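You operate a simulated robot arm through the tools that you are given. There is no shell and no other tool. Be economical: measure what you need, move in short steps, check, and stop when the job is done.

The job below is to be done with a simulated robot arm. You get a single attempt, and the scene is never put back.

## Task
Fill the teal mini board to 13 psi, shut it off and watch the gauge 15 seconds.
Fine: red marker peg on the board if it drops, else green; shut the red lever.

It is judged by the outcome, as a careful person would: the job done as asked, and still so three seconds after it is handed in. It fails if anything else is knocked over, pushed out of place, dropped, spilled or broken.

## Robot
A 7-joint arm with a three-finger gripper, fixed in place. Base frame: the origin is at the foot of the arm, x ahead of it, y to its left, z up; the work surface is at about z = 820. Units: mm, degrees, N and s.
Its first joint turns from -166.0 to 166.0 degrees. Payload 2.69 kg.
The TCP is the grasp point between the finger pads, 30 mm short of the fingertips. In the tool frame z runs along the fingers and y along their closing line. The gripper opens to 128 mm. The gripper's body begins 117 mm behind the TCP.
Orientation is told as [roll, pitch, yaw] about the base's x, y, z axes, in that order, counted from this pose: with the fingers straight down and closing along the base's y, the tool's x points along the base's -x, its y along +y and its z along -z.

## Interface
- The arm moves only by the tool jog_arm. Its argument "plan" is text: rows parted by semicolons, each of 7 numbers parted by spaces: the shift along the base's x, y, z in m, then the turn, a rotation vector about the base's x, y, z in degrees, then the finger opening in m, from 0 to 0.128. In form: dx dy dz ax ay az gripper; .... A call has 1 to 10 rows; each row is the pose to reach, as a shift and turn from the pose commanded when the call began. Rows are played at 5 a second. More than 50 mm and 8.6 degrees between two rows, or a gripper value outside its range, and nothing of the call is played. A pose out of reach is approached as far as the arm can. The call stops where the force on the tool passes 40 N (or 10 N more than at its start, if that is more) or the arm is blocked; 0.2 s more then pass. Each finger halts on what it meets, pressing with about 34 N; the grip force reading is that of the motor and also rises with nothing between the fingers. The clock runs only during rows and for 0.2 s after the last one: add rows that repeat a pose to give the fingers time. The reply holds the time, the measured pose of the TCP, the force on the tool along the base axes, the opening and the grip force, in the units named above and with some noise, with the torque about the TCP (base axes, N m) and any sound that the robot's microphone picked up.
- Cameras (640 x 400 px; columns grow to the right, rows downward): "scene" is fixed at [220, -500.4, 1478.2]; the picture's right is [0.69, -0.72, 0.00], its down [-0.48, -0.46, -0.75] and it looks along [0.54, 0.52, -0.66] (base axes); focal length 287 px, centre (320, 200). "wrist" rides on the gripper at [58, 54, -131] in the tool frame; the picture's right is [-0.68, 0.74, 0.00], its down [-0.62, -0.57, -0.55] and it looks along [-0.40, -0.37, 0.84] (tool axes); focal length 234 px, centre (320, 200). There is no depth. A picture from a camera that has moved, and an enlarged one, comes with that camera's place and axes in the base frame and with its lens.
- get_image(camera): a new picture of that camera. No time passes.
- move_column(by): slides the trunk up (or, below 0, down) by that many mm; the arm rides with it, the base frame stays. It gives what a move gives, with no picture.
- enlarge(camera, box): a new picture of the part [left, top, right, bottom] of that camera's present view, enlarged. No time passes.
- hand_in(): hands the job in; it is judged then, once.

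Go step by step. Nothing tells you positions but the pictures and the camera data: compare them with the known pose of the tool, close in by small moves and look again before you grip or let go. The budget is 120 turns and 84 pictures, counting those below and the enlarged ones. Unless the task says otherwise, let go and move clear before handing in, and close with one line.

The tools are called after ">>>" as a command line: name --argument value ..., lists and objects as JSON in quotes. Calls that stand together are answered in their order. jog_arm: Moves the arm, as the interface text tells. Its arguments: {"type":"object","properties":{"plan":{"type":"string"}},"required":["plan"]} The other tools are called the same way: move_column (by) slides the trunk up or down; get_image (camera) takes a picture; enlarge (camera, box) takes an enlarged picture of a part of a camera's view; hand_in () hands the job in.

At the start:

```text
time_s: 0.0
tool_pos: [787.6, -154.0, 1230.2]
tool_rot: [0.0, 0.0, -0.1]
wrist_force: [-0.4, 0.4, -0.1]
ft_torque: [0.01, 0.0, -0.05]
width: 128.0
grip_force: 0.1
trunk travel left (down, up): [-150.0, 200.0]
```

scene: 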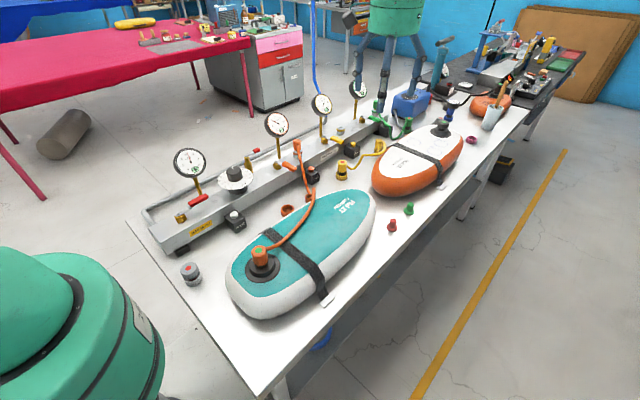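
wrist: 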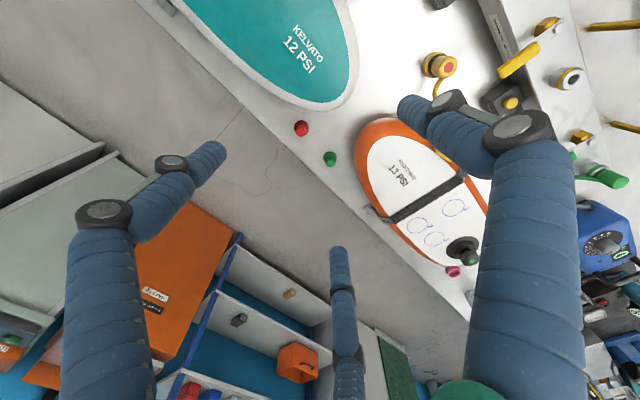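

I see a manifold with several gauges and levers, a teal board with an orange hose attached, an orange board, and red and green pegs. I'll zoom in to read the details first.

>>> enlarge --camera "scene" --box '[130, 130, 290, 300]'

>>> enlarge --camera "scene" --box '[250, 70, 410, 200]'

>>> enlarge --camera "scene" --box '[320, 100, 480, 250]'

>>> enlarge --camera "wrist" --box '[400, 0, 640, 200]'

```text
2.35 times, centred on (210, 215) of scene
camera zoom: at [220.0, -500.4, 1478.2], right [0.69, -0.72, 0.0], down [-0.48, -0.46, -0.75], along [0.54, 0.52, -0.66], focal length 676 px, centre (579, 165)
```

zoom: 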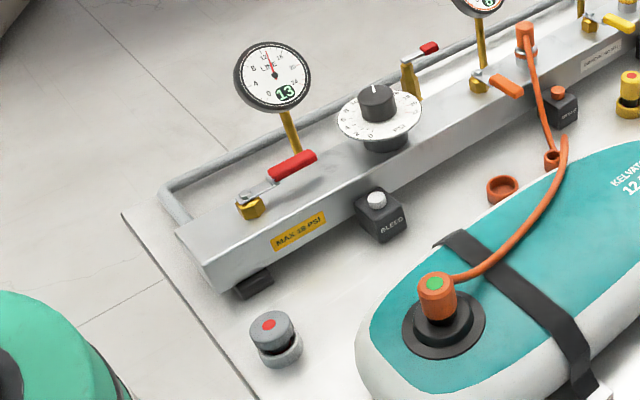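

```text
3.08 times, centred on (330, 135) of scene
camera zoom: at [220.0, -500.4, 1478.2], right [0.69, -0.72, 0.0], down [-0.48, -0.46, -0.75], along [0.54, 0.52, -0.66], focal length 884 px, centre (289, 400)
```

zoom: 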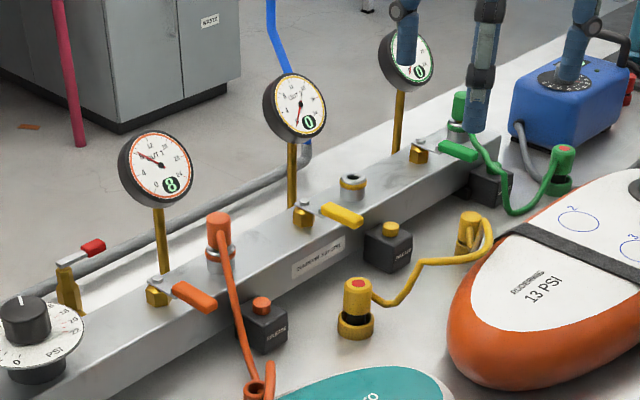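

```text
2.67 times, centred on (400, 175) of scene
camera zoom: at [220.0, -500.4, 1478.2], right [0.69, -0.72, 0.0], down [-0.48, -0.46, -0.75], along [0.54, 0.52, -0.66], focal length 766 px, centre (107, 267)
```

zoom: 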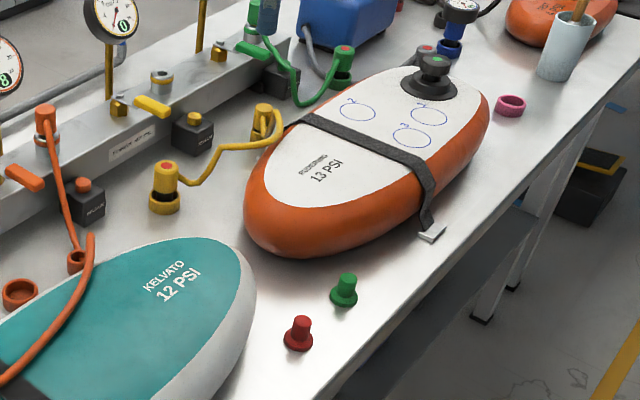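

```text
2.00 times, centred on (520, 100) of wrist
camera zoom: at [728.2, -100.3, 1360.6], right [0.68, 0.74, 0.0], down [0.62, -0.57, 0.55], along [0.4, -0.37, -0.84], focal length 468 px, centre (-80, 400)
```

zoom: 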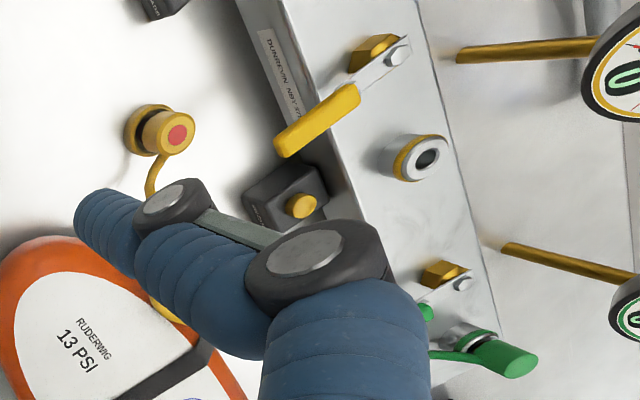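

The teal board's gauge seems to read 8 and the supply gauge 13. I'll look closer at the dial, gauges and levers.

>>> enlarge --camera "scene" --box '[165, 135, 265, 215]'

>>> enlarge --camera "scene" --box '[255, 100, 335, 190]'

>>> enlarge --camera "scene" --box '[220, 180, 420, 330]'

```text
5.00 times, centred on (215, 175) of scene
camera zoom: at [220.0, -500.4, 1478.2], right [0.69, -0.72, 0.0], down [-0.48, -0.46, -0.75], along [0.54, 0.52, -0.66], focal length 1437 px, centre (845, 325)
```

zoom: 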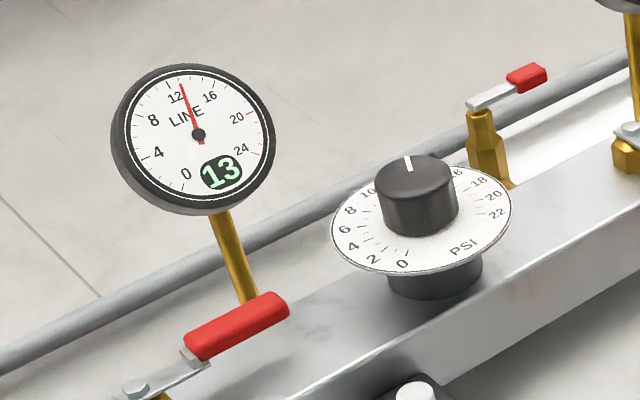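

```text
4.44 times, centred on (295, 145) of scene
camera zoom: at [220.0, -500.4, 1478.2], right [0.69, -0.72, 0.0], down [-0.48, -0.46, -0.75], along [0.54, 0.52, -0.66], focal length 1278 px, centre (431, 444)
```

zoom: 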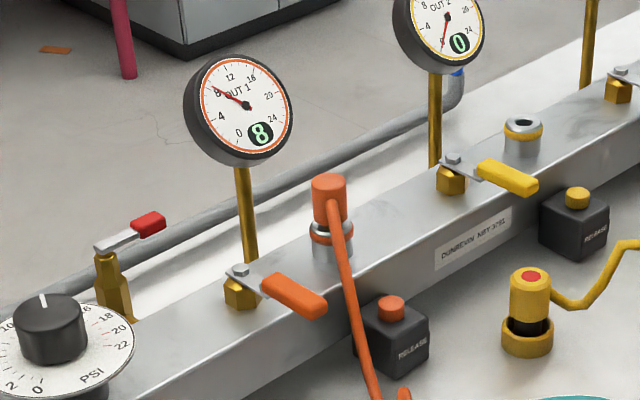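

```text
2.67 times, centred on (320, 255) of scene
camera zoom: at [220.0, -500.4, 1478.2], right [0.69, -0.72, 0.0], down [-0.48, -0.46, -0.75], along [0.54, 0.52, -0.66], focal length 766 px, centre (320, 53)
```

zoom: 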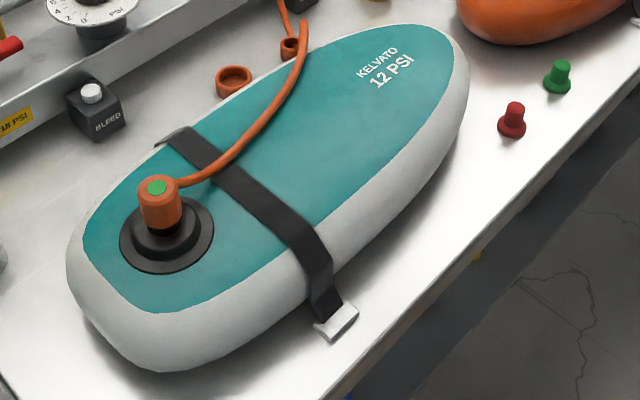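

The line is at 13 psi, the dial at about 13, OUT 1 at 8 with its orange lever across (shut), and the red line lever along the manifold (open). I'll close the fingers and move nearer the orange lever for a closer look.

>>> jog_arm --plan "-0.015 0.036 -0.017 0 0 0 0.09; -0.03 0.072 -0.034 0 0 0 0.05; -0.045 0.108 -0.051 0 0 0 0.02; -0.06 0.144 -0.068 0 0 0 0; -0.075 0.18 -0.085 0 0 0 0; -0.087 0.214 -0.1 0 0 0 0; -0.087 0.214 -0.1 0 0 0 0"

>>> get_image --camera "wrist"

>>> get_image --camera "scene"

```text
time_s: 1.6
tool_pos: [701.5, 62.8, 1130.5]
tool_rot: [0.0, 0.1, 0.0]
wrist_force: [0.4, -0.5, -0.5]
ft_torque: [-0.04, 0.01, -0.02]
width: 2.0
grip_force: 31.1
trunk travel left (down, up): [-150.0, 200.0]
```

```text
74 pictures are left
camera wrist: at [642.5, 117.2, 1261.3], right [0.68, 0.74, 0.0], down [0.62, -0.57, 0.55], along [0.4, -0.37, -0.84], focal length 234 px, centre (320, 200)
```

wrist: 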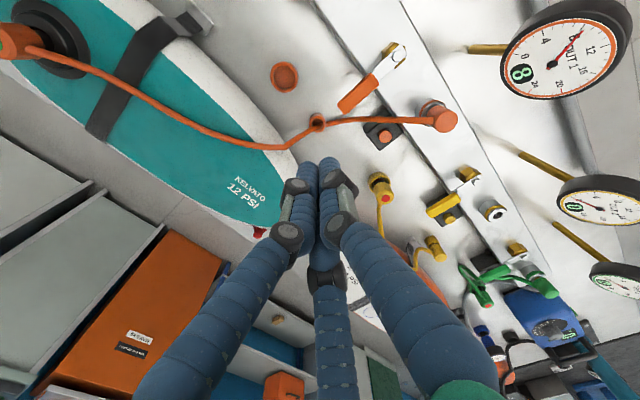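

```text
73 pictures are left
```

scene: 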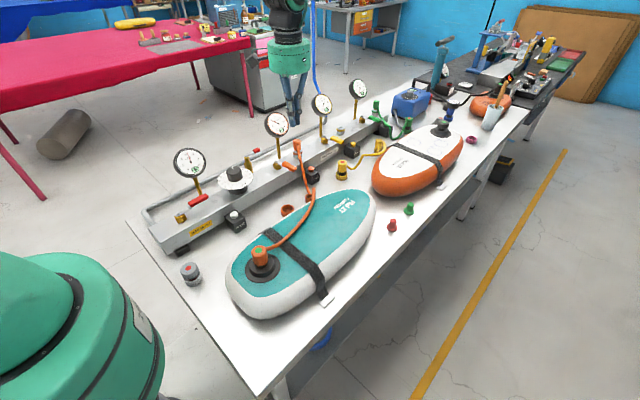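

>>> enlarge --camera "wrist" --box '[300, 20, 480, 180]'

>>> enlarge --camera "wrist" --box '[480, 0, 640, 110]'

```text
2.50 times, centred on (390, 100) of wrist
camera zoom: at [642.5, 117.2, 1261.3], right [0.68, 0.74, 0.0], down [0.62, -0.57, 0.55], along [0.4, -0.37, -0.84], focal length 585 px, centre (145, 450)
```

zoom: 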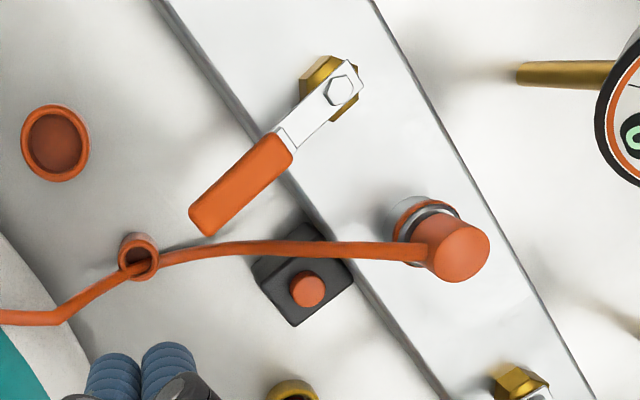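

```text
3.64 times, centred on (560, 55) of wrist
camera zoom: at [642.5, 117.2, 1261.3], right [0.68, 0.74, 0.0], down [0.62, -0.57, 0.55], along [0.4, -0.37, -0.84], focal length 852 px, centre (-553, 727)
```

zoom: 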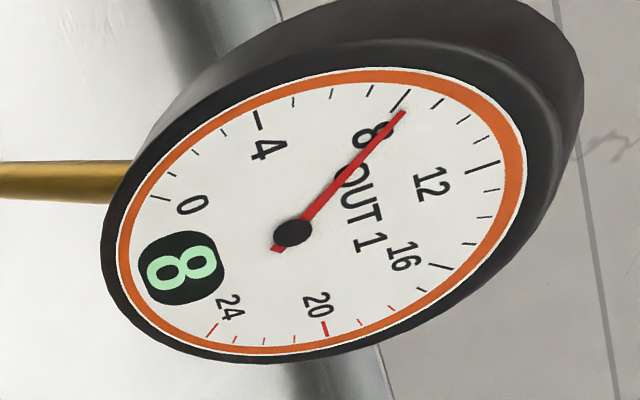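

The orange lever pivots at about (712,184,926) and its handle points to -y. The coupler blocks a swing to +x, so it should open towards -x. I'll lower the closed fingers beside the handle on its +x side.

>>> jog_arm --plan "0.02 0.028 0 0 0 0 0; 0.041 0.056 0 0 0 0 0; 0.041 0.056 -0.045 0 0 0 0; 0.041 0.056 -0.09 0 0 0 0; 0.041 0.056 -0.13 0 0 0 0; 0.041 0.056 -0.16 0 0 0 0; 0.041 0.056 -0.185 0 0 0 0; 0.041 0.056 -0.185 0 0 0 0"

>>> get_image --camera "wrist"

>>> enlarge --camera "scene" --box '[240, 100, 360, 200]'

```text
time_s: 3.4
tool_pos: [740.8, 115.0, 944.5]
tool_rot: [-0.1, 0.0, 0.1]
wrist_force: [0.6, -0.5, -1.1]
ft_torque: [0.04, 0.04, -0.02]
width: 2.5
grip_force: 31.4
trunk travel left (down, up): [-150.0, 200.0]
```

```text
70 pictures are left
camera wrist: at [681.8, 168.2, 1074.9], right [0.68, 0.74, 0.0], down [0.62, -0.57, 0.55], along [0.4, -0.37, -0.84], focal length 234 px, centre (320, 200)
```

wrist: 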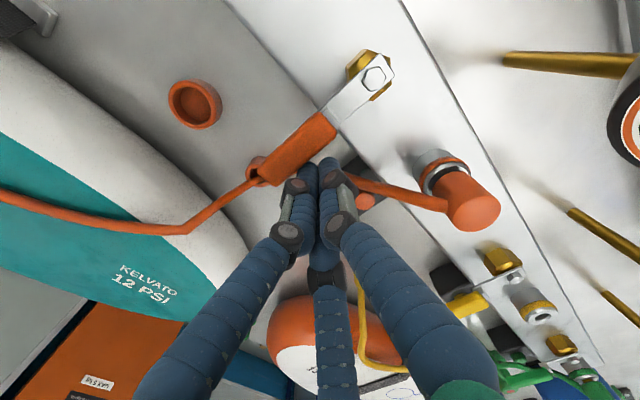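

```text
4.00 times, centred on (300, 150) of scene
camera zoom: at [220.0, -500.4, 1478.2], right [0.69, -0.72, 0.0], down [-0.48, -0.46, -0.75], along [0.54, 0.52, -0.66], focal length 1150 px, centre (400, 400)
```

zoom: 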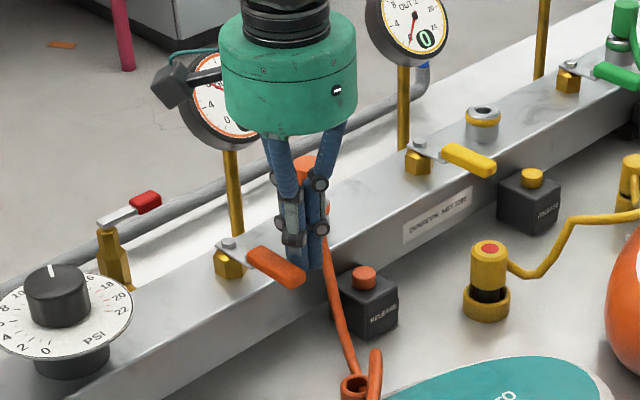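

The fingertips are beside the handle at handle height. I'll sweep the lever around its pivot towards -x.

>>> jog_arm --plan "0 0 -0.006 0 0 0 0; -0.011 0.003 -0.006 0 0 0 0; -0.029 0.001 -0.006 0 0 0 0; -0.046 0.003 -0.006 0 0 0 0; -0.063 0.010 -0.006 0 0 0 0; -0.077 0.020 -0.006 0 0 0 0; -0.088 0.0345 -0.006 0 0 0 0; -0.095 0.051 -0.006 0 0 0 0"

>>> get_image --camera "wrist"

```text
time_s: 5.1
tool_pos: [653.3, 153.9, 938.1]
tool_rot: [-0.1, -0.2, -0.2]
wrist_force: [2.5, -17.2, 1.1]
ft_torque: [-0.05, -0.01, 0.0]
width: 2.0
grip_force: 31.2
trunk travel left (down, up): [-150.0, 200.0]
stopped in row 8: the force on the tool passed its limit at 53 N (the readings are from after the stop); the commanded pose is now the measured one
```

```text
68 pictures are left
camera wrist: at [593.4, 207.9, 1068.8], right [0.68, 0.74, 0.0], down [0.61, -0.57, 0.55], along [0.41, -0.37, -0.83], focal length 234 px, centre (320, 200)
```

wrist: 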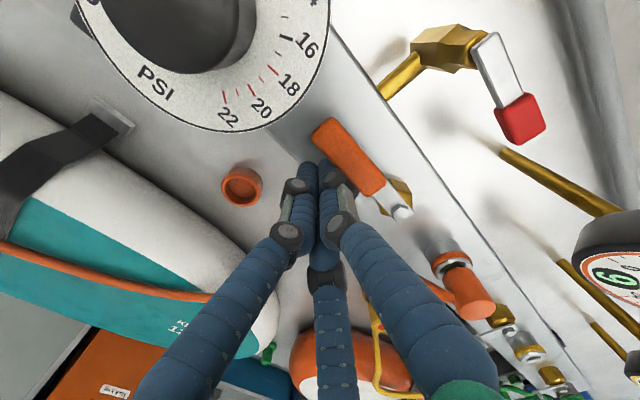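

>>> enlarge --camera "wrist" --box '[560, 190, 640, 300]'

>>> enlarge --camera "scene" --box '[150, 100, 310, 220]'

```text
3.64 times, centred on (600, 245) of wrist
camera zoom: at [593.4, 207.9, 1068.8], right [0.68, 0.74, 0.0], down [0.61, -0.57, 0.55], along [0.41, -0.37, -0.83], focal length 852 px, centre (-698, 36)
```

zoom: 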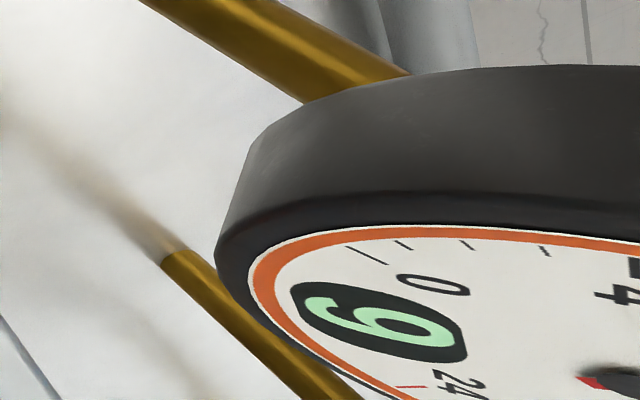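

```text
3.33 times, centred on (230, 160) of scene
camera zoom: at [220.0, -500.4, 1478.2], right [0.69, -0.72, 0.0], down [-0.48, -0.46, -0.75], along [0.54, 0.52, -0.66], focal length 958 px, centre (620, 333)
```

zoom: 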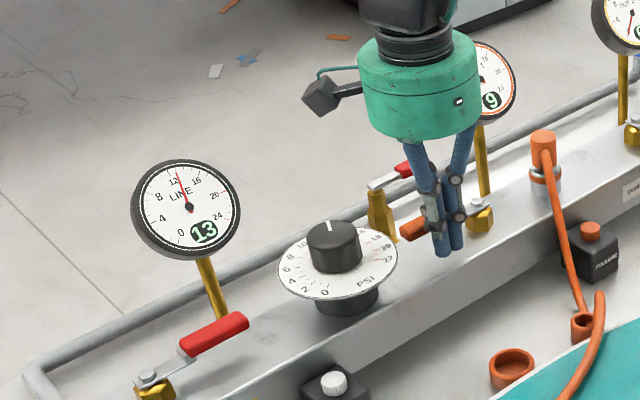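

OUT 1 is rising (now 9), so the lever is open. While it fills, I'll move the fingers over to the other side of the handle, ready to shut it.

>>> jog_arm --plan "0 -0.012 0 0 0 0 0; 0 -0.012 0.03 0 0 0 0; 0 -0.012 0.07 0 0 0 0; -0.005 0.028 0.07 0 0 0 0; -0.005 0.062 0.07 0 0 0 0; -0.005 0.062 0.07 0 0 0 0"

>>> get_image --camera "wrist"

>>> enlarge --camera "scene" --box '[220, 90, 340, 190]'

```text
time_s: 6.5
tool_pos: [647.1, 217.9, 1006.9]
tool_rot: [-0.1, -0.2, -0.1]
wrist_force: [0.2, 0.1, -0.1]
ft_torque: [-0.05, 0.01, 0.01]
width: 2.3
grip_force: 31.4
trunk travel left (down, up): [-150.0, 200.0]
```

```text
65 pictures are left
camera wrist: at [588.0, 272.7, 1138.1], right [0.68, 0.74, 0.0], down [0.61, -0.56, 0.55], along [0.41, -0.37, -0.83], focal length 234 px, centre (320, 200)
```

wrist: 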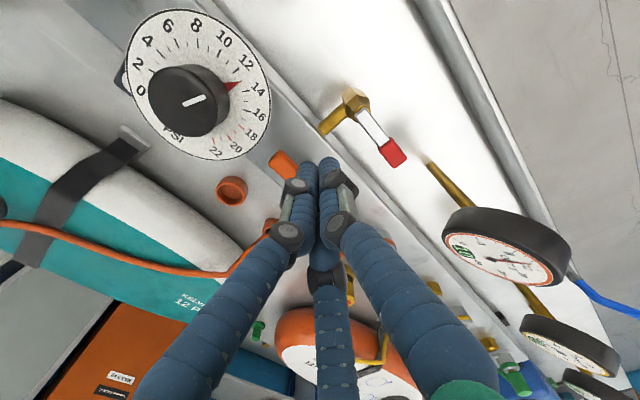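

```text
4.00 times, centred on (280, 140) of scene
camera zoom: at [220.0, -500.4, 1478.2], right [0.69, -0.72, 0.0], down [-0.48, -0.46, -0.75], along [0.54, 0.52, -0.66], focal length 1150 px, centre (480, 440)
```

zoom: 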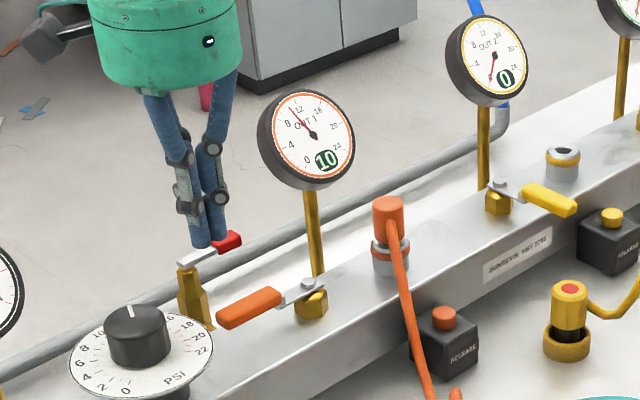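

OUT 1 reads 10 and keeps rising. I'll lower behind the handle, keeping clear of the small petcock, and wait.

>>> jog_arm --plan "0 -0.006 -0.03 0 0 0 0; 0 -0.006 -0.068 0 0 0 0; 0 -0.006 -0.068 0 0 0 0; 0 -0.006 -0.068 0 0 0 0"

>>> enlarge --camera "scene" --box '[220, 90, 340, 190]'

```text
time_s: 7.5
tool_pos: [648.3, 210.4, 941.0]
tool_rot: [0.0, -0.2, -0.1]
wrist_force: [-0.2, -1.1, -0.7]
ft_torque: [0.03, 0.0, -0.02]
width: 1.7
grip_force: 31.5
trunk travel left (down, up): [-150.0, 200.0]
```

```text
4.00 times, centred on (280, 140) of scene
camera zoom: at [220.0, -500.4, 1478.2], right [0.69, -0.72, 0.0], down [-0.48, -0.46, -0.75], along [0.54, 0.52, -0.66], focal length 1150 px, centre (480, 440)
```

zoom: 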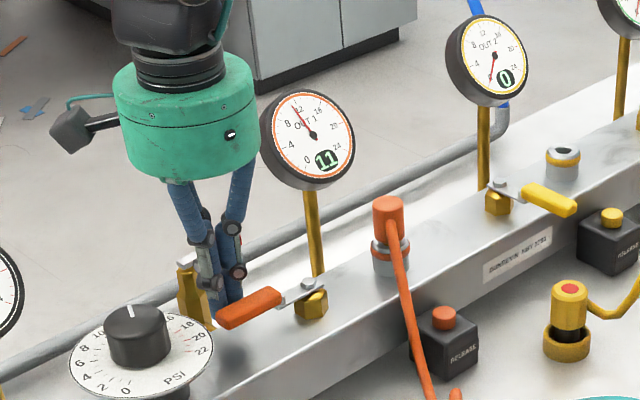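

It reads 11, so I'll wait a bit.

>>> jog_arm --plan "0 0 0 0 0 0 0; 0 0 0 0 0 0 0; 0 0 0 0 0 0 0; 0 0 0 0 0 0 0; 0 0 0 0 0 0 0"

>>> enlarge --camera "scene" --box '[160, 90, 320, 190]'

```text
time_s: 8.7
tool_pos: [648.8, 210.2, 940.1]
tool_rot: [-0.1, -0.2, -0.2]
wrist_force: [-0.3, -0.2, 0.2]
ft_torque: [0.0, -0.04, -0.01]
width: 2.2
grip_force: 31.4
trunk travel left (down, up): [-150.0, 200.0]
```

```text
4.00 times, centred on (240, 140) of scene
camera zoom: at [220.0, -500.4, 1478.2], right [0.69, -0.72, 0.0], down [-0.48, -0.46, -0.75], along [0.54, 0.52, -0.66], focal length 1150 px, centre (640, 440)
```

zoom: 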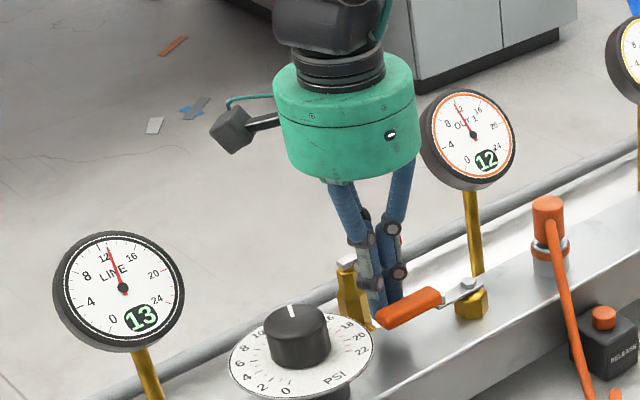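

It reads 12 with the line at 13. I'll keep waiting.

>>> jog_arm --plan "0 0 0 0 0 0 0; 0 0 0 0 0 0 0; 0 0 0 0 0 0 0; 0 0 0 0 0 0 0; 0 0 0 0 0 0 0; 0 0 0 0 0 0 0; 0 0 0 0 0 0 0"

>>> enlarge --camera "scene" --box '[250, 100, 310, 150]'

```text
time_s: 10.3
tool_pos: [649.3, 211.0, 940.7]
tool_rot: [-0.1, -0.1, -0.1]
wrist_force: [0.2, 0.1, -0.7]
ft_torque: [0.02, -0.06, 0.04]
width: 2.0
grip_force: 32.0
trunk travel left (down, up): [-150.0, 200.0]
```

```text
8.00 times, centred on (280, 125) of scene
camera zoom: at [220.0, -500.4, 1478.2], right [0.69, -0.72, 0.0], down [-0.48, -0.46, -0.75], along [0.54, 0.52, -0.66], focal length 2300 px, centre (640, 800)
```

zoom: 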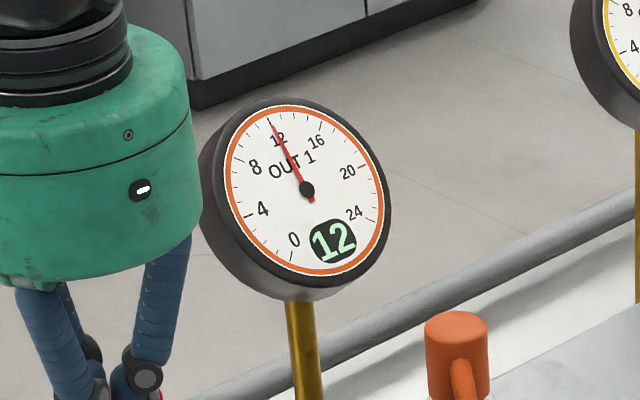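

>>> jog_arm --plan "0 0 0 0 0 0 0; 0 0 0 0 0 0 0; 0 0 0 0 0 0 0; 0 0 0 0 0 0 0; 0 0 0 0 0 0 0; 0 0 0 0 0 0 0; 0 0 0 0 0 0 0; 0 0 0 0 0 0 0; 0 0 0 0 0 0 0; 0 0 0 0 0 0 0"

>>> enlarge --camera "scene" --box '[250, 100, 310, 150]'

>>> enlarge --camera "scene" --box '[160, 130, 220, 180]'

```text
time_s: 12.5
tool_pos: [647.7, 211.3, 940.8]
tool_rot: [-0.1, -0.1, -0.1]
wrist_force: [-0.3, -0.1, -0.2]
ft_torque: [-0.03, -0.01, -0.01]
width: 2.2
grip_force: 31.6
trunk travel left (down, up): [-150.0, 200.0]
```

```text
8.00 times, centred on (280, 125) of scene
camera zoom: at [220.0, -500.4, 1478.2], right [0.69, -0.72, 0.0], down [-0.48, -0.46, -0.75], along [0.54, 0.52, -0.66], focal length 2300 px, centre (640, 800)
```

zoom: 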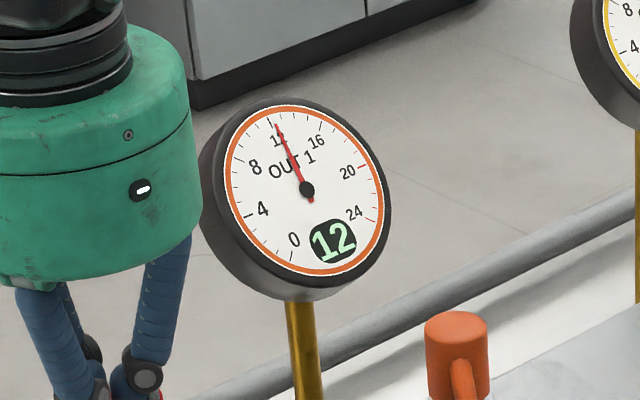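

```text
8.00 times, centred on (190, 155) of scene
camera zoom: at [220.0, -500.4, 1478.2], right [0.69, -0.72, 0.0], down [-0.48, -0.46, -0.75], along [0.54, 0.52, -0.66], focal length 2300 px, centre (1360, 560)
```

zoom: 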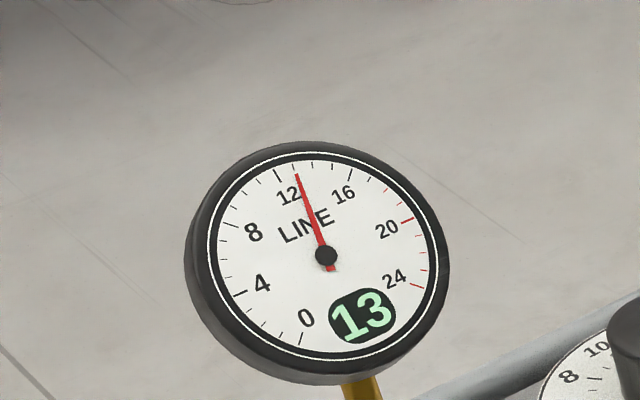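

>>> jog_arm --plan "0 0 0 0 0 0 0; 0 0 0 0 0 0 0; 0 0 0 0 0 0 0; 0 0 0 0 0 0 0; 0 0 0 0 0 0 0; 0 0 0 0 0 0 0; 0 0 0 0 0 0 0; 0 0 0 0 0 0 0; 0 0 0 0 0 0 0; 0 0 0 0 0 0 0"

>>> jog_arm --plan "0 0 0 0 0 0 0; 0 0 0 0 0 0 0; 0 0 0 0 0 0 0; 0 0 0 0 0 0 0; 0 0 0 0 0 0 0; 0 0 0 0 0 0 0; 0 0 0 0 0 0 0; 0 0 0 0 0 0 0; 0 0 0 0 0 0 0; 0 0 0 0 0 0 0"

>>> enlarge --camera "scene" --box '[250, 100, 310, 150]'

```text
time_s: 14.7
tool_pos: [647.1, 211.9, 941.2]
tool_rot: [-0.1, -0.2, -0.1]
wrist_force: [0.2, -0.3, -0.5]
ft_torque: [0.0, 0.0, 0.01]
width: 2.1
grip_force: 31.8
trunk travel left (down, up): [-150.0, 200.0]
```

```text
time_s: 16.9
tool_pos: [646.4, 210.0, 941.0]
tool_rot: [-0.1, -0.1, -0.1]
wrist_force: [0.0, 0.0, -0.7]
ft_torque: [-0.03, 0.01, -0.01]
width: 1.8
grip_force: 30.6
trunk travel left (down, up): [-150.0, 200.0]
```

```text
8.00 times, centred on (280, 125) of scene
camera zoom: at [220.0, -500.4, 1478.2], right [0.69, -0.72, 0.0], down [-0.48, -0.46, -0.75], along [0.54, 0.52, -0.66], focal length 2300 px, centre (640, 800)
```

zoom: 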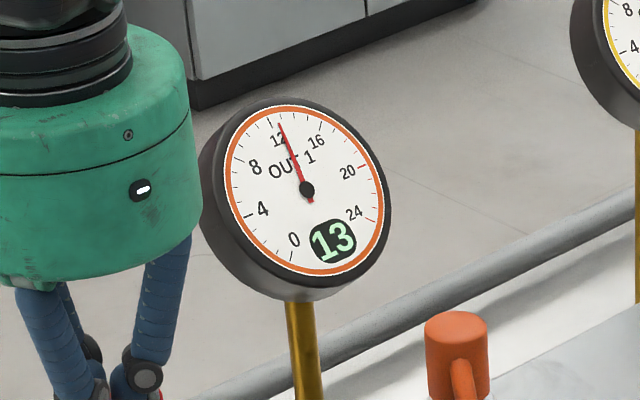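

It shows 13. I'll give it a few more seconds to settle right on the line pressure.

>>> jog_arm --plan "0 0 0 0 0 0 0; 0 0 0 0 0 0 0; 0 0 0 0 0 0 0; 0 0 0 0 0 0 0; 0 0 0 0 0 0 0; 0 0 0 0 0 0 0; 0 0 0 0 0 0 0; 0 0 0 0 0 0 0; 0 0 0 0 0 0 0; 0 0 0 0 0 0 0"

>>> jog_arm --plan "0 0 0 0 0 0 0; 0 0 0 0 0 0 0; 0 0 0 0 0 0 0; 0 0 0 0 0 0 0; 0 0 0 0 0 0 0; 0 0 0 0 0 0 0; 0 0 0 0 0 0 0; 0 0 0 0 0 0 0; 0 0 0 0 0 0 0; 0 0 0 0 0 0 0"

>>> enlarge --camera "scene" --box '[250, 100, 310, 150]'

```text
time_s: 19.1
tool_pos: [647.8, 210.5, 940.4]
tool_rot: [-0.1, -0.1, -0.1]
wrist_force: [0.1, -0.4, 0.2]
ft_torque: [0.0, -0.01, 0.02]
width: 2.0
grip_force: 31.8
trunk travel left (down, up): [-150.0, 200.0]
```

```text
time_s: 21.3
tool_pos: [648.4, 211.3, 940.4]
tool_rot: [-0.1, -0.2, -0.1]
wrist_force: [-0.1, -0.4, -0.3]
ft_torque: [0.0, -0.03, 0.0]
width: 2.3
grip_force: 30.8
trunk travel left (down, up): [-150.0, 200.0]
```

```text
8.00 times, centred on (280, 125) of scene
camera zoom: at [220.0, -500.4, 1478.2], right [0.69, -0.72, 0.0], down [-0.48, -0.46, -0.75], along [0.54, 0.52, -0.66], focal length 2300 px, centre (640, 800)
```

zoom: 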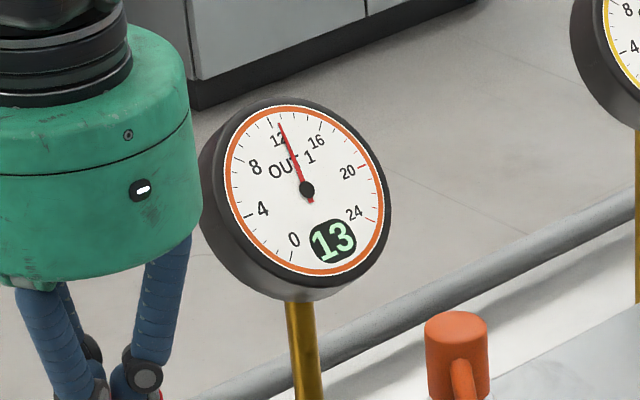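

It is steady at 13. Now I'll sweep the orange lever back to shut.

>>> jog_arm --plan "-0.002 -0.009 -0.003 0 0 0 0; -0.0045 -0.027 -0.003 0 0 0 0; -0.002 -0.044 -0.003 0 0 0 0; 0.0045 -0.061 -0.003 0 0 0 0; 0.0155 -0.075 -0.003 0 0 0 0; 0.0295 -0.086 -0.003 0 0 0 0; 0.046 -0.093 -0.003 0 0 0 0; 0.054 -0.093 -0.003 0 0 0 0; 0.058 -0.093 -0.003 0 0 0 0"

>>> get_image --camera "wrist"

>>> enlarge --camera "scene" --box '[220, 90, 340, 190]'

```text
time_s: 23.1
tool_pos: [690.0, 114.1, 935.6]
tool_rot: [-0.2, 0.6, 0.1]
wrist_force: [-21.3, -1.3, 12.8]
ft_torque: [-0.08, -0.22, -0.14]
width: 1.8
grip_force: 31.6
trunk travel left (down, up): [-150.0, 200.0]
stopped in row 8: the force on the tool passed its limit at 53 N (the readings are from after the stop); the commanded pose is now the measured one
```

```text
56 pictures are left
camera wrist: at [632.3, 169.8, 1067.5], right [0.68, 0.74, -0.01], down [0.62, -0.56, 0.54], along [0.39, -0.37, -0.84], focal length 234 px, centre (320, 200)
```

wrist: 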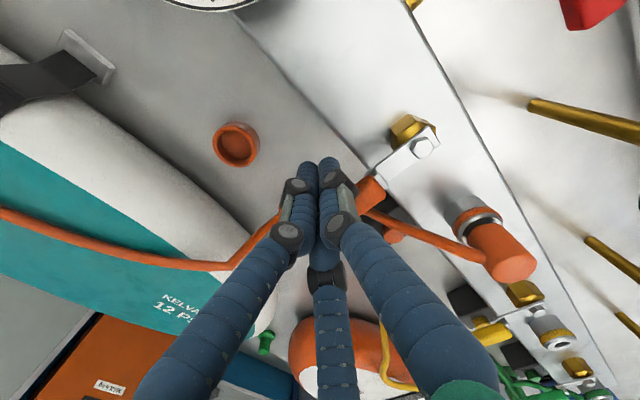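

```text
4.00 times, centred on (280, 140) of scene
camera zoom: at [220.0, -500.4, 1478.2], right [0.69, -0.72, 0.0], down [-0.48, -0.46, -0.75], along [0.54, 0.52, -0.66], focal length 1150 px, centre (480, 440)
```

zoom: 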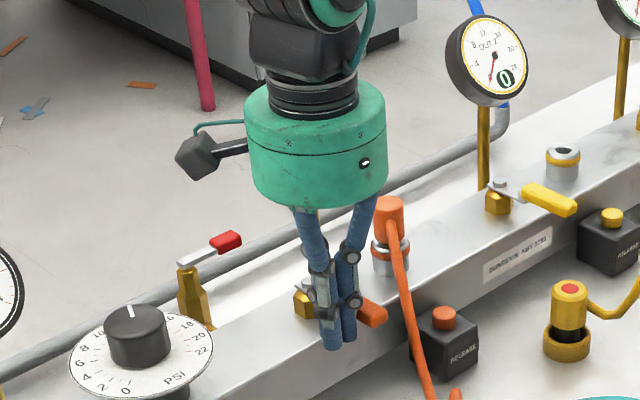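

The lever is back against its shut stop. I'll back off, rise clear, and begin the watch.

>>> jog_arm --plan "-0.015 0 0 0 0 0 0; -0.015 0 0.045 0 0 0 0; -0.015 -0.03 0.085 0 0 0 0; -0.005 -0.07 0.11 0 0 0 0; 0.02 -0.11 0.13 0 0 0 0; 0.04 -0.15 0.15 0 0 0 0"

>>> enlarge --camera "scene" --box '[220, 90, 340, 190]'

>>> enlarge --camera "scene" --box '[250, 100, 310, 150]'

```text
refused: row 5 steps farther than a row can; nothing moved
```

```text
4.00 times, centred on (280, 140) of scene
camera zoom: at [220.0, -500.4, 1478.2], right [0.69, -0.72, 0.0], down [-0.48, -0.46, -0.75], along [0.54, 0.52, -0.66], focal length 1150 px, centre (480, 440)
```

zoom: 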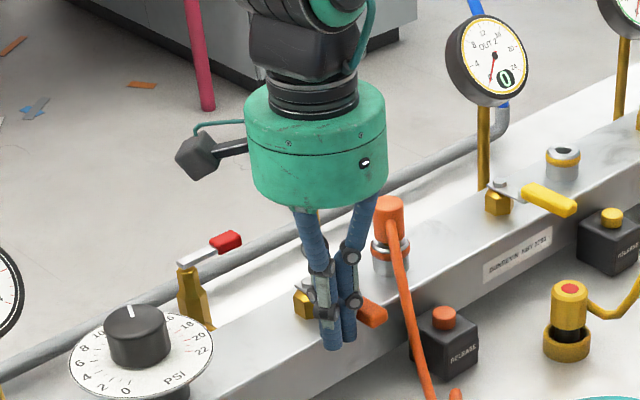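

```text
8.00 times, centred on (280, 125) of scene
camera zoom: at [220.0, -500.4, 1478.2], right [0.69, -0.72, 0.0], down [-0.48, -0.46, -0.75], along [0.54, 0.52, -0.66], focal length 2300 px, centre (640, 800)
```

zoom: 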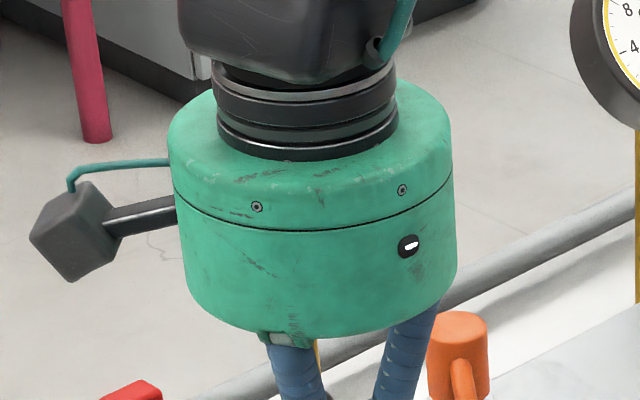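

One step was too large, so I'll redo it with smaller steps.

>>> jog_arm --plan "-0.015 0 0 0 0 0 0; -0.015 0 0.045 0 0 0 0; -0.015 -0.02 0.085 0 0 0 0; -0.005 -0.055 0.11 0 0 0 0; 0.015 -0.085 0.13 0 0 0 0; 0.035 -0.12 0.15 0 0 0 0; 0.055 -0.16 0.16 0 0 0 0; 0.075 -0.2 0.16 0 0 0 0"

>>> enlarge --camera "scene" --box '[220, 90, 340, 190]'

```text
time_s: 24.9
tool_pos: [767.0, -82.6, 1093.4]
tool_rot: [-0.3, 0.4, 0.0]
wrist_force: [0.2, 0.1, 0.3]
ft_torque: [0.01, -0.04, -0.04]
width: 2.1
grip_force: 31.8
trunk travel left (down, up): [-150.0, 200.0]
```

```text
4.00 times, centred on (280, 140) of scene
camera zoom: at [220.0, -500.4, 1478.2], right [0.69, -0.72, 0.0], down [-0.48, -0.46, -0.75], along [0.54, 0.52, -0.66], focal length 1150 px, centre (480, 440)
```

zoom: 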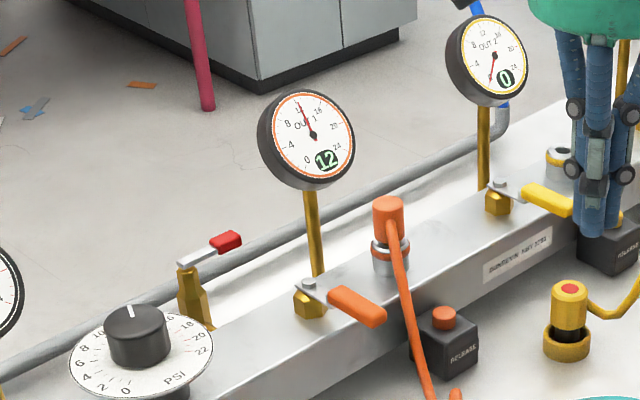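

Just after shut-off it already reads 12. I'll keep watching while hovering near the pegs, out of the gauge's view.

>>> jog_arm --plan "0.01 -0.03 0 0 0 0 0.02; 0.02 -0.06 0 0 0 0 0.04; 0.03 -0.09 0 0 0 0 0.06; 0.04 -0.12 0 0 0 0 0.06; 0.045 -0.155 0 0 0 0 0.06; 0.045 -0.155 -0.02 0 0 0 0.06; 0.045 -0.155 -0.04 0 0 0 0.06; 0.045 -0.155 -0.04 0 0 0 0.06; 0.045 -0.155 -0.04 0 0 0 0.06; 0.045 -0.155 -0.04 0 0 0 0.06"

>>> enlarge --camera "scene" --box '[250, 100, 310, 150]'

>>> get_image --camera "wrist"

```text
time_s: 27.1
tool_pos: [814.0, -238.9, 1055.9]
tool_rot: [-0.2, 0.4, 0.0]
wrist_force: [0.1, -0.1, -0.2]
ft_torque: [0.01, -0.02, 0.01]
width: 59.9
grip_force: 0.1
trunk travel left (down, up): [-150.0, 200.0]
```

```text
8.00 times, centred on (280, 125) of scene
camera zoom: at [220.0, -500.4, 1478.2], right [0.69, -0.72, 0.0], down [-0.48, -0.46, -0.75], along [0.54, 0.52, -0.66], focal length 2300 px, centre (640, 800)
```

zoom: 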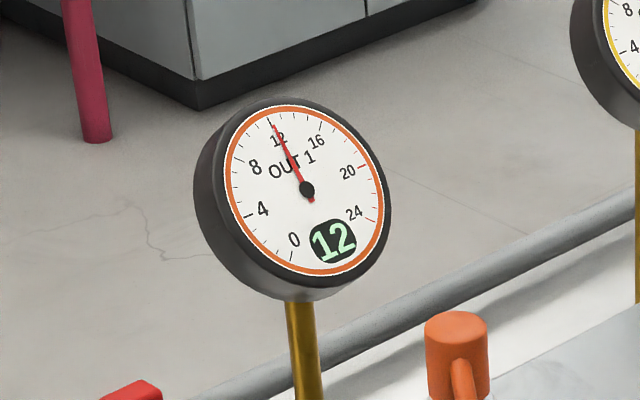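

```text
50 pictures are left
camera wrist: at [755.7, -184.7, 1188.2], right [0.68, 0.74, -0.01], down [0.62, -0.56, 0.54], along [0.4, -0.37, -0.84], focal length 234 px, centre (320, 200)
```

wrist: 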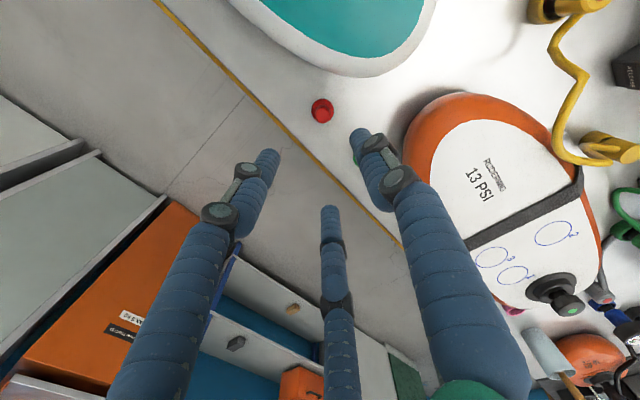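

The gauge is at 12 and the needle is slipping. I'll keep watching through the full 15 s and take a close view of the red peg.

>>> jog_arm --plan "0 0 0 0 0 0 0.06; 0 0 0 0 0 0 0.06; 0 0 0 0 0 0 0.06; 0 0 0 0 0 0 0.06; 0 0 0 0 0 0 0.06; 0 0 0 0 0 0 0.06; 0 0 0 0 0 0 0.06; 0 0 0 0 0 0 0.06; 0 0 0 0 0 0 0.06; 0 0 0 0 0 0 0.06"

>>> jog_arm --plan "0 0 0 0 0 0 0.06; 0 0 0 0 0 0 0.06; 0 0 0 0 0 0 0.06; 0 0 0 0 0 0 0.06; 0 0 0 0 0 0 0.06; 0 0 0 0 0 0 0.06; 0 0 0 0 0 0 0.06; 0 0 0 0 0 0 0.06; 0 0 0 0 0 0 0.06; 0 0 0 0 0 0 0.06"

>>> jog_arm --plan "0 0 0 0 0 0 0.06; 0 0 0 0 0 0 0.06; 0 0 0 0 0 0 0.06; 0 0 0 0 0 0 0.06; 0 0 0 0 0 0 0.06; 0 0 0 0 0 0 0.06; 0 0 0 0 0 0 0.06; 0 0 0 0 0 0 0.06; 0 0 0 0 0 0 0.06; 0 0 0 0 0 0 0.06"

>>> enlarge --camera "scene" --box '[250, 100, 310, 150]'

>>> enlarge --camera "wrist" --box '[260, 60, 400, 160]'

>>> enlarge --camera "scene" --box '[350, 160, 450, 250]'

```text
time_s: 29.3
tool_pos: [813.9, -238.5, 1057.4]
tool_rot: [-0.1, 0.5, 0.0]
wrist_force: [0.3, 0.2, -0.4]
ft_torque: [-0.01, 0.05, -0.01]
width: 60.2
grip_force: 0.1
trunk travel left (down, up): [-150.0, 200.0]
```

```text
time_s: 31.5
tool_pos: [813.7, -239.0, 1056.9]
tool_rot: [-0.1, 0.6, 0.0]
wrist_force: [-0.3, -0.3, 0.0]
ft_torque: [0.03, 0.02, 0.01]
width: 59.7
grip_force: 0.0
trunk travel left (down, up): [-150.0, 200.0]
```

```text
time_s: 33.7
tool_pos: [813.6, -238.9, 1057.2]
tool_rot: [-0.3, 0.6, -0.1]
wrist_force: [0.5, -0.7, 0.5]
ft_torque: [-0.04, -0.02, -0.03]
width: 60.0
grip_force: 0.2
trunk travel left (down, up): [-150.0, 200.0]
```

```text
8.00 times, centred on (280, 125) of scene
camera zoom: at [220.0, -500.4, 1478.2], right [0.69, -0.72, 0.0], down [-0.48, -0.46, -0.75], along [0.54, 0.52, -0.66], focal length 2300 px, centre (640, 800)
```

zoom: 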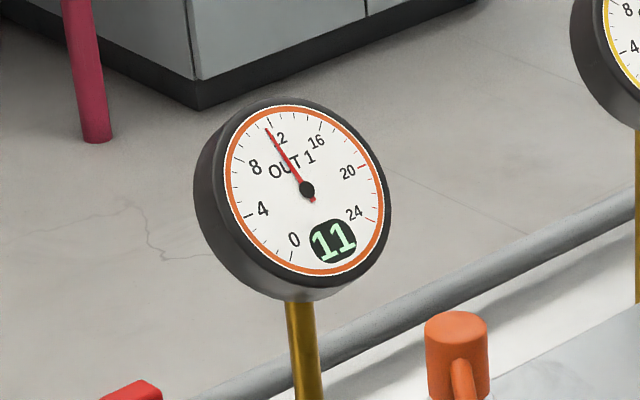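

```text
4.00 times, centred on (330, 110) of wrist
camera zoom: at [755.8, -184.7, 1188.1], right [0.68, 0.74, -0.01], down [0.62, -0.56, 0.54], along [0.4, -0.37, -0.84], focal length 937 px, centre (280, 560)
```

zoom: 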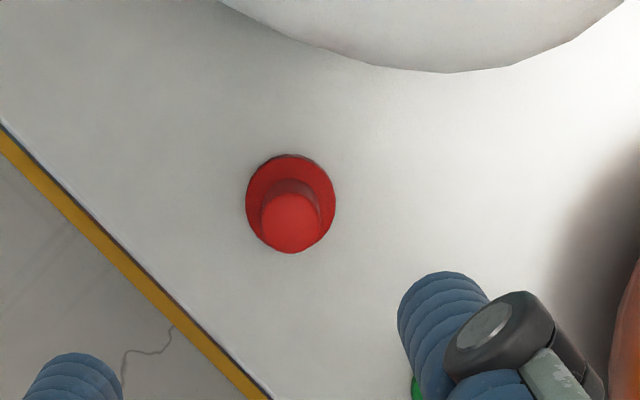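

```text
4.44 times, centred on (400, 205) of scene
camera zoom: at [220.0, -500.4, 1478.2], right [0.69, -0.72, 0.0], down [-0.48, -0.46, -0.75], along [0.54, 0.52, -0.66], focal length 1278 px, centre (-36, 178)
```

zoom: 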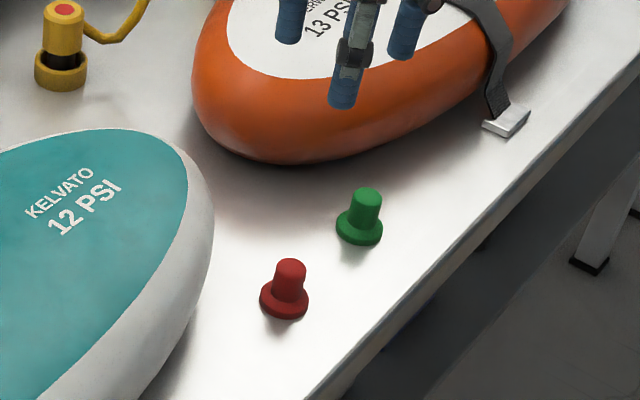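

The gauge has gone 13 → 12 → 11 with the valve shut, so red it is. The red peg's top is at (814.5,-235.4,856). I'll descend towards it while finishing the 15 s.

>>> jog_arm --plan "0.001 0.0035 -0.04 0 0 0 0.046; 0.001 0.0035 -0.08 0 0 0 0.046; 0.001 0.0035 -0.12 0 0 0 0.046; 0.001 0.0035 -0.15 0 0 0 0.046; 0.001 0.0035 -0.15 0 0 0 0.046; 0.001 0.0035 -0.15 0 0 0 0.046; 0.001 0.0035 -0.15 0 0 0 0.046; 0.001 0.0035 -0.15 0 0 0 0.046; 0.001 0.0035 -0.15 0 0 0 0.046; 0.001 0.0035 -0.15 0 0 0 0.046"

>>> jog_arm --plan "0 0 0 0 0 0 0.046; 0 0 0 0 0 0 0.046; 0 0 0 0 0 0 0.046; 0 0 0 0 0 0 0.046; 0 0 0 0 0 0 0.046; 0 0 0 0 0 0 0.046; 0 0 0 0 0 0 0.046; 0 0 0 0 0 0 0.046; 0 0 0 0 0 0 0.046; 0 0 0 0 0 0 0.046"

>>> jog_arm --plan "0 0 0 0 0 0 0.046; 0 0 0 0 0 0 0.046; 0 0 0 0 0 0 0.046; 0 0 0 0 0 0 0.046; 0 0 0 0 0 0 0.046; 0 0 0 0 0 0 0.046; 0 0 0 0 0 0 0.046"

>>> enlarge --camera "scene" --box '[250, 100, 310, 150]'

>>> get_image --camera "wrist"

>>> enlarge --camera "scene" --box '[350, 160, 450, 250]'

```text
time_s: 35.9
tool_pos: [814.1, -232.5, 903.0]
tool_rot: [-0.2, 0.5, -0.1]
wrist_force: [0.7, 0.1, -0.8]
ft_torque: [0.02, -0.01, -0.02]
width: 45.8
grip_force: 0.0
trunk travel left (down, up): [-150.0, 200.0]
```

```text
time_s: 38.1
tool_pos: [814.5, -233.9, 904.2]
tool_rot: [-0.1, 0.5, 0.0]
wrist_force: [-0.2, -0.9, 0.3]
ft_torque: [-0.02, -0.03, -0.01]
width: 46.2
grip_force: 0.1
trunk travel left (down, up): [-150.0, 200.0]
```

```text
time_s: 39.7
tool_pos: [814.3, -232.0, 904.5]
tool_rot: [-0.1, 0.5, 0.0]
wrist_force: [0.5, 0.4, 0.4]
ft_torque: [-0.03, 0.02, 0.01]
width: 46.0
grip_force: 0.0
trunk travel left (down, up): [-150.0, 200.0]
```

```text
8.00 times, centred on (280, 125) of scene
camera zoom: at [220.0, -500.4, 1478.2], right [0.69, -0.72, 0.0], down [-0.48, -0.46, -0.75], along [0.54, 0.52, -0.66], focal length 2300 px, centre (640, 800)
```

zoom: 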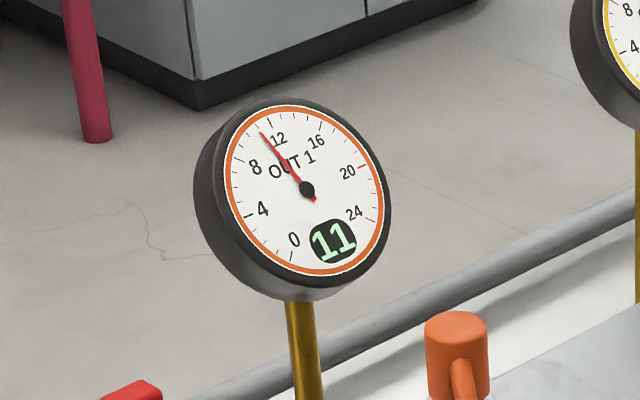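

```text
45 pictures are left
camera wrist: at [756.6, -178.6, 1035.7], right [0.68, 0.74, -0.01], down [0.62, -0.56, 0.54], along [0.4, -0.37, -0.84], focal length 234 px, centre (320, 200)
```

wrist: 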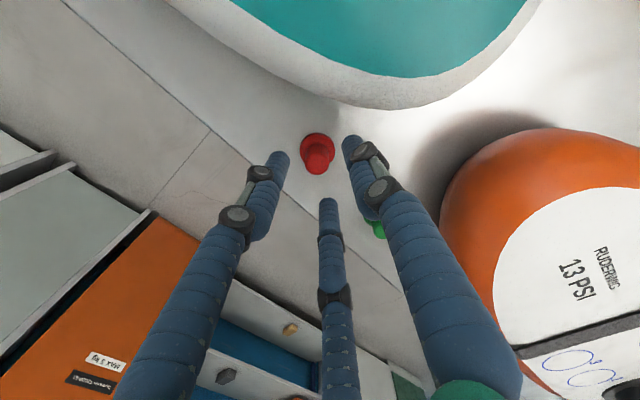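

```text
4.44 times, centred on (400, 205) of scene
camera zoom: at [220.0, -500.4, 1478.2], right [0.69, -0.72, 0.0], down [-0.48, -0.46, -0.75], along [0.54, 0.52, -0.66], focal length 1278 px, centre (-36, 178)
```

zoom: 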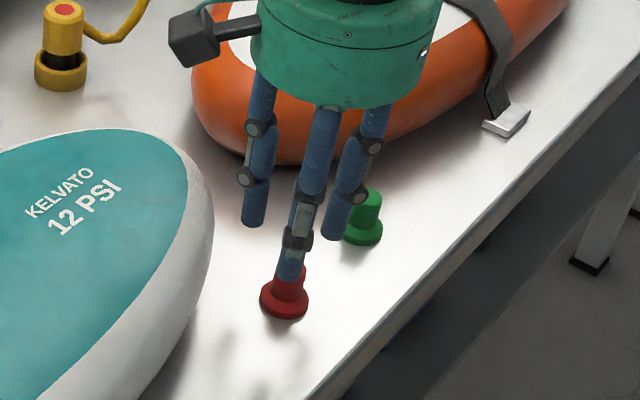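

After 17 s shut off it is down to about 11, so it drops and red is confirmed. I'll lower around the red peg and grip it.

>>> jog_arm --plan "0 -0.003 -0.02 0 0 0 0.046; 0 -0.003 -0.041 0 0 0 0.046; 0 -0.003 -0.041 0 0 0 0.046"

>>> get_image --camera "wrist"

```text
time_s: 40.5
tool_pos: [815.3, -239.9, 863.9]
tool_rot: [-0.2, 0.6, -0.1]
wrist_force: [1.1, -0.2, 0.4]
ft_torque: [0.03, 0.05, -0.02]
width: 46.0
grip_force: 0.1
trunk travel left (down, up): [-150.0, 200.0]
```

```text
43 pictures are left
camera wrist: at [757.9, -185.7, 995.0], right [0.68, 0.74, -0.01], down [0.62, -0.56, 0.54], along [0.4, -0.37, -0.84], focal length 234 px, centre (320, 200)
```

wrist: 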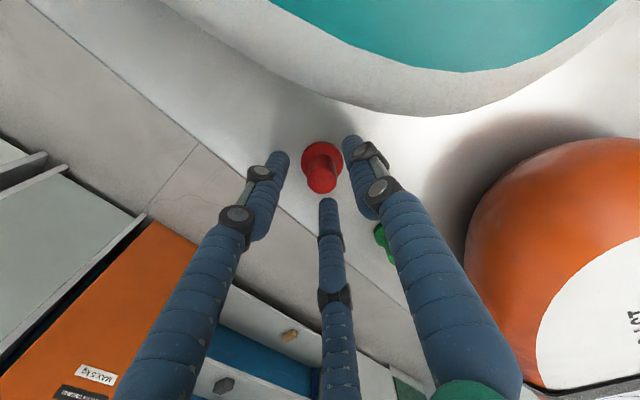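

The peg sits between the fingers. I'll centre a touch and close gently.

>>> jog_arm --plan "0 0.004 0 0 0 0 0.046; 0 0.004 0 0 0 0 0.034; 0 0.004 0 0 0 0 0.026; 0 0.004 0 0 0 0 0.02; 0 0.004 0 0 0 0 0.012; 0 0.004 0 0 0 0 0.005; 0 0.004 0 0 0 0 0.005"

>>> get_image --camera "wrist"

```text
time_s: 42.1
tool_pos: [815.6, -236.6, 864.7]
tool_rot: [-0.2, 0.5, 0.0]
wrist_force: [0.2, 0.1, -0.1]
ft_torque: [0.01, -0.01, -0.03]
width: 21.0
grip_force: 11.6
trunk travel left (down, up): [-150.0, 200.0]
```

```text
42 pictures are left
camera wrist: at [757.5, -181.1, 995.9], right [0.68, 0.74, -0.01], down [0.62, -0.56, 0.54], along [0.4, -0.37, -0.84], focal length 234 px, centre (320, 200)
```

wrist: 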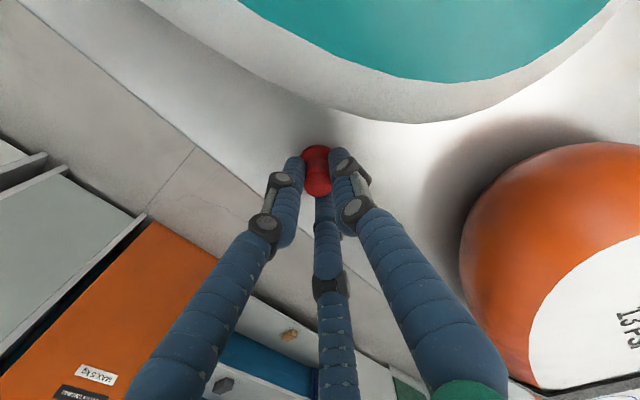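

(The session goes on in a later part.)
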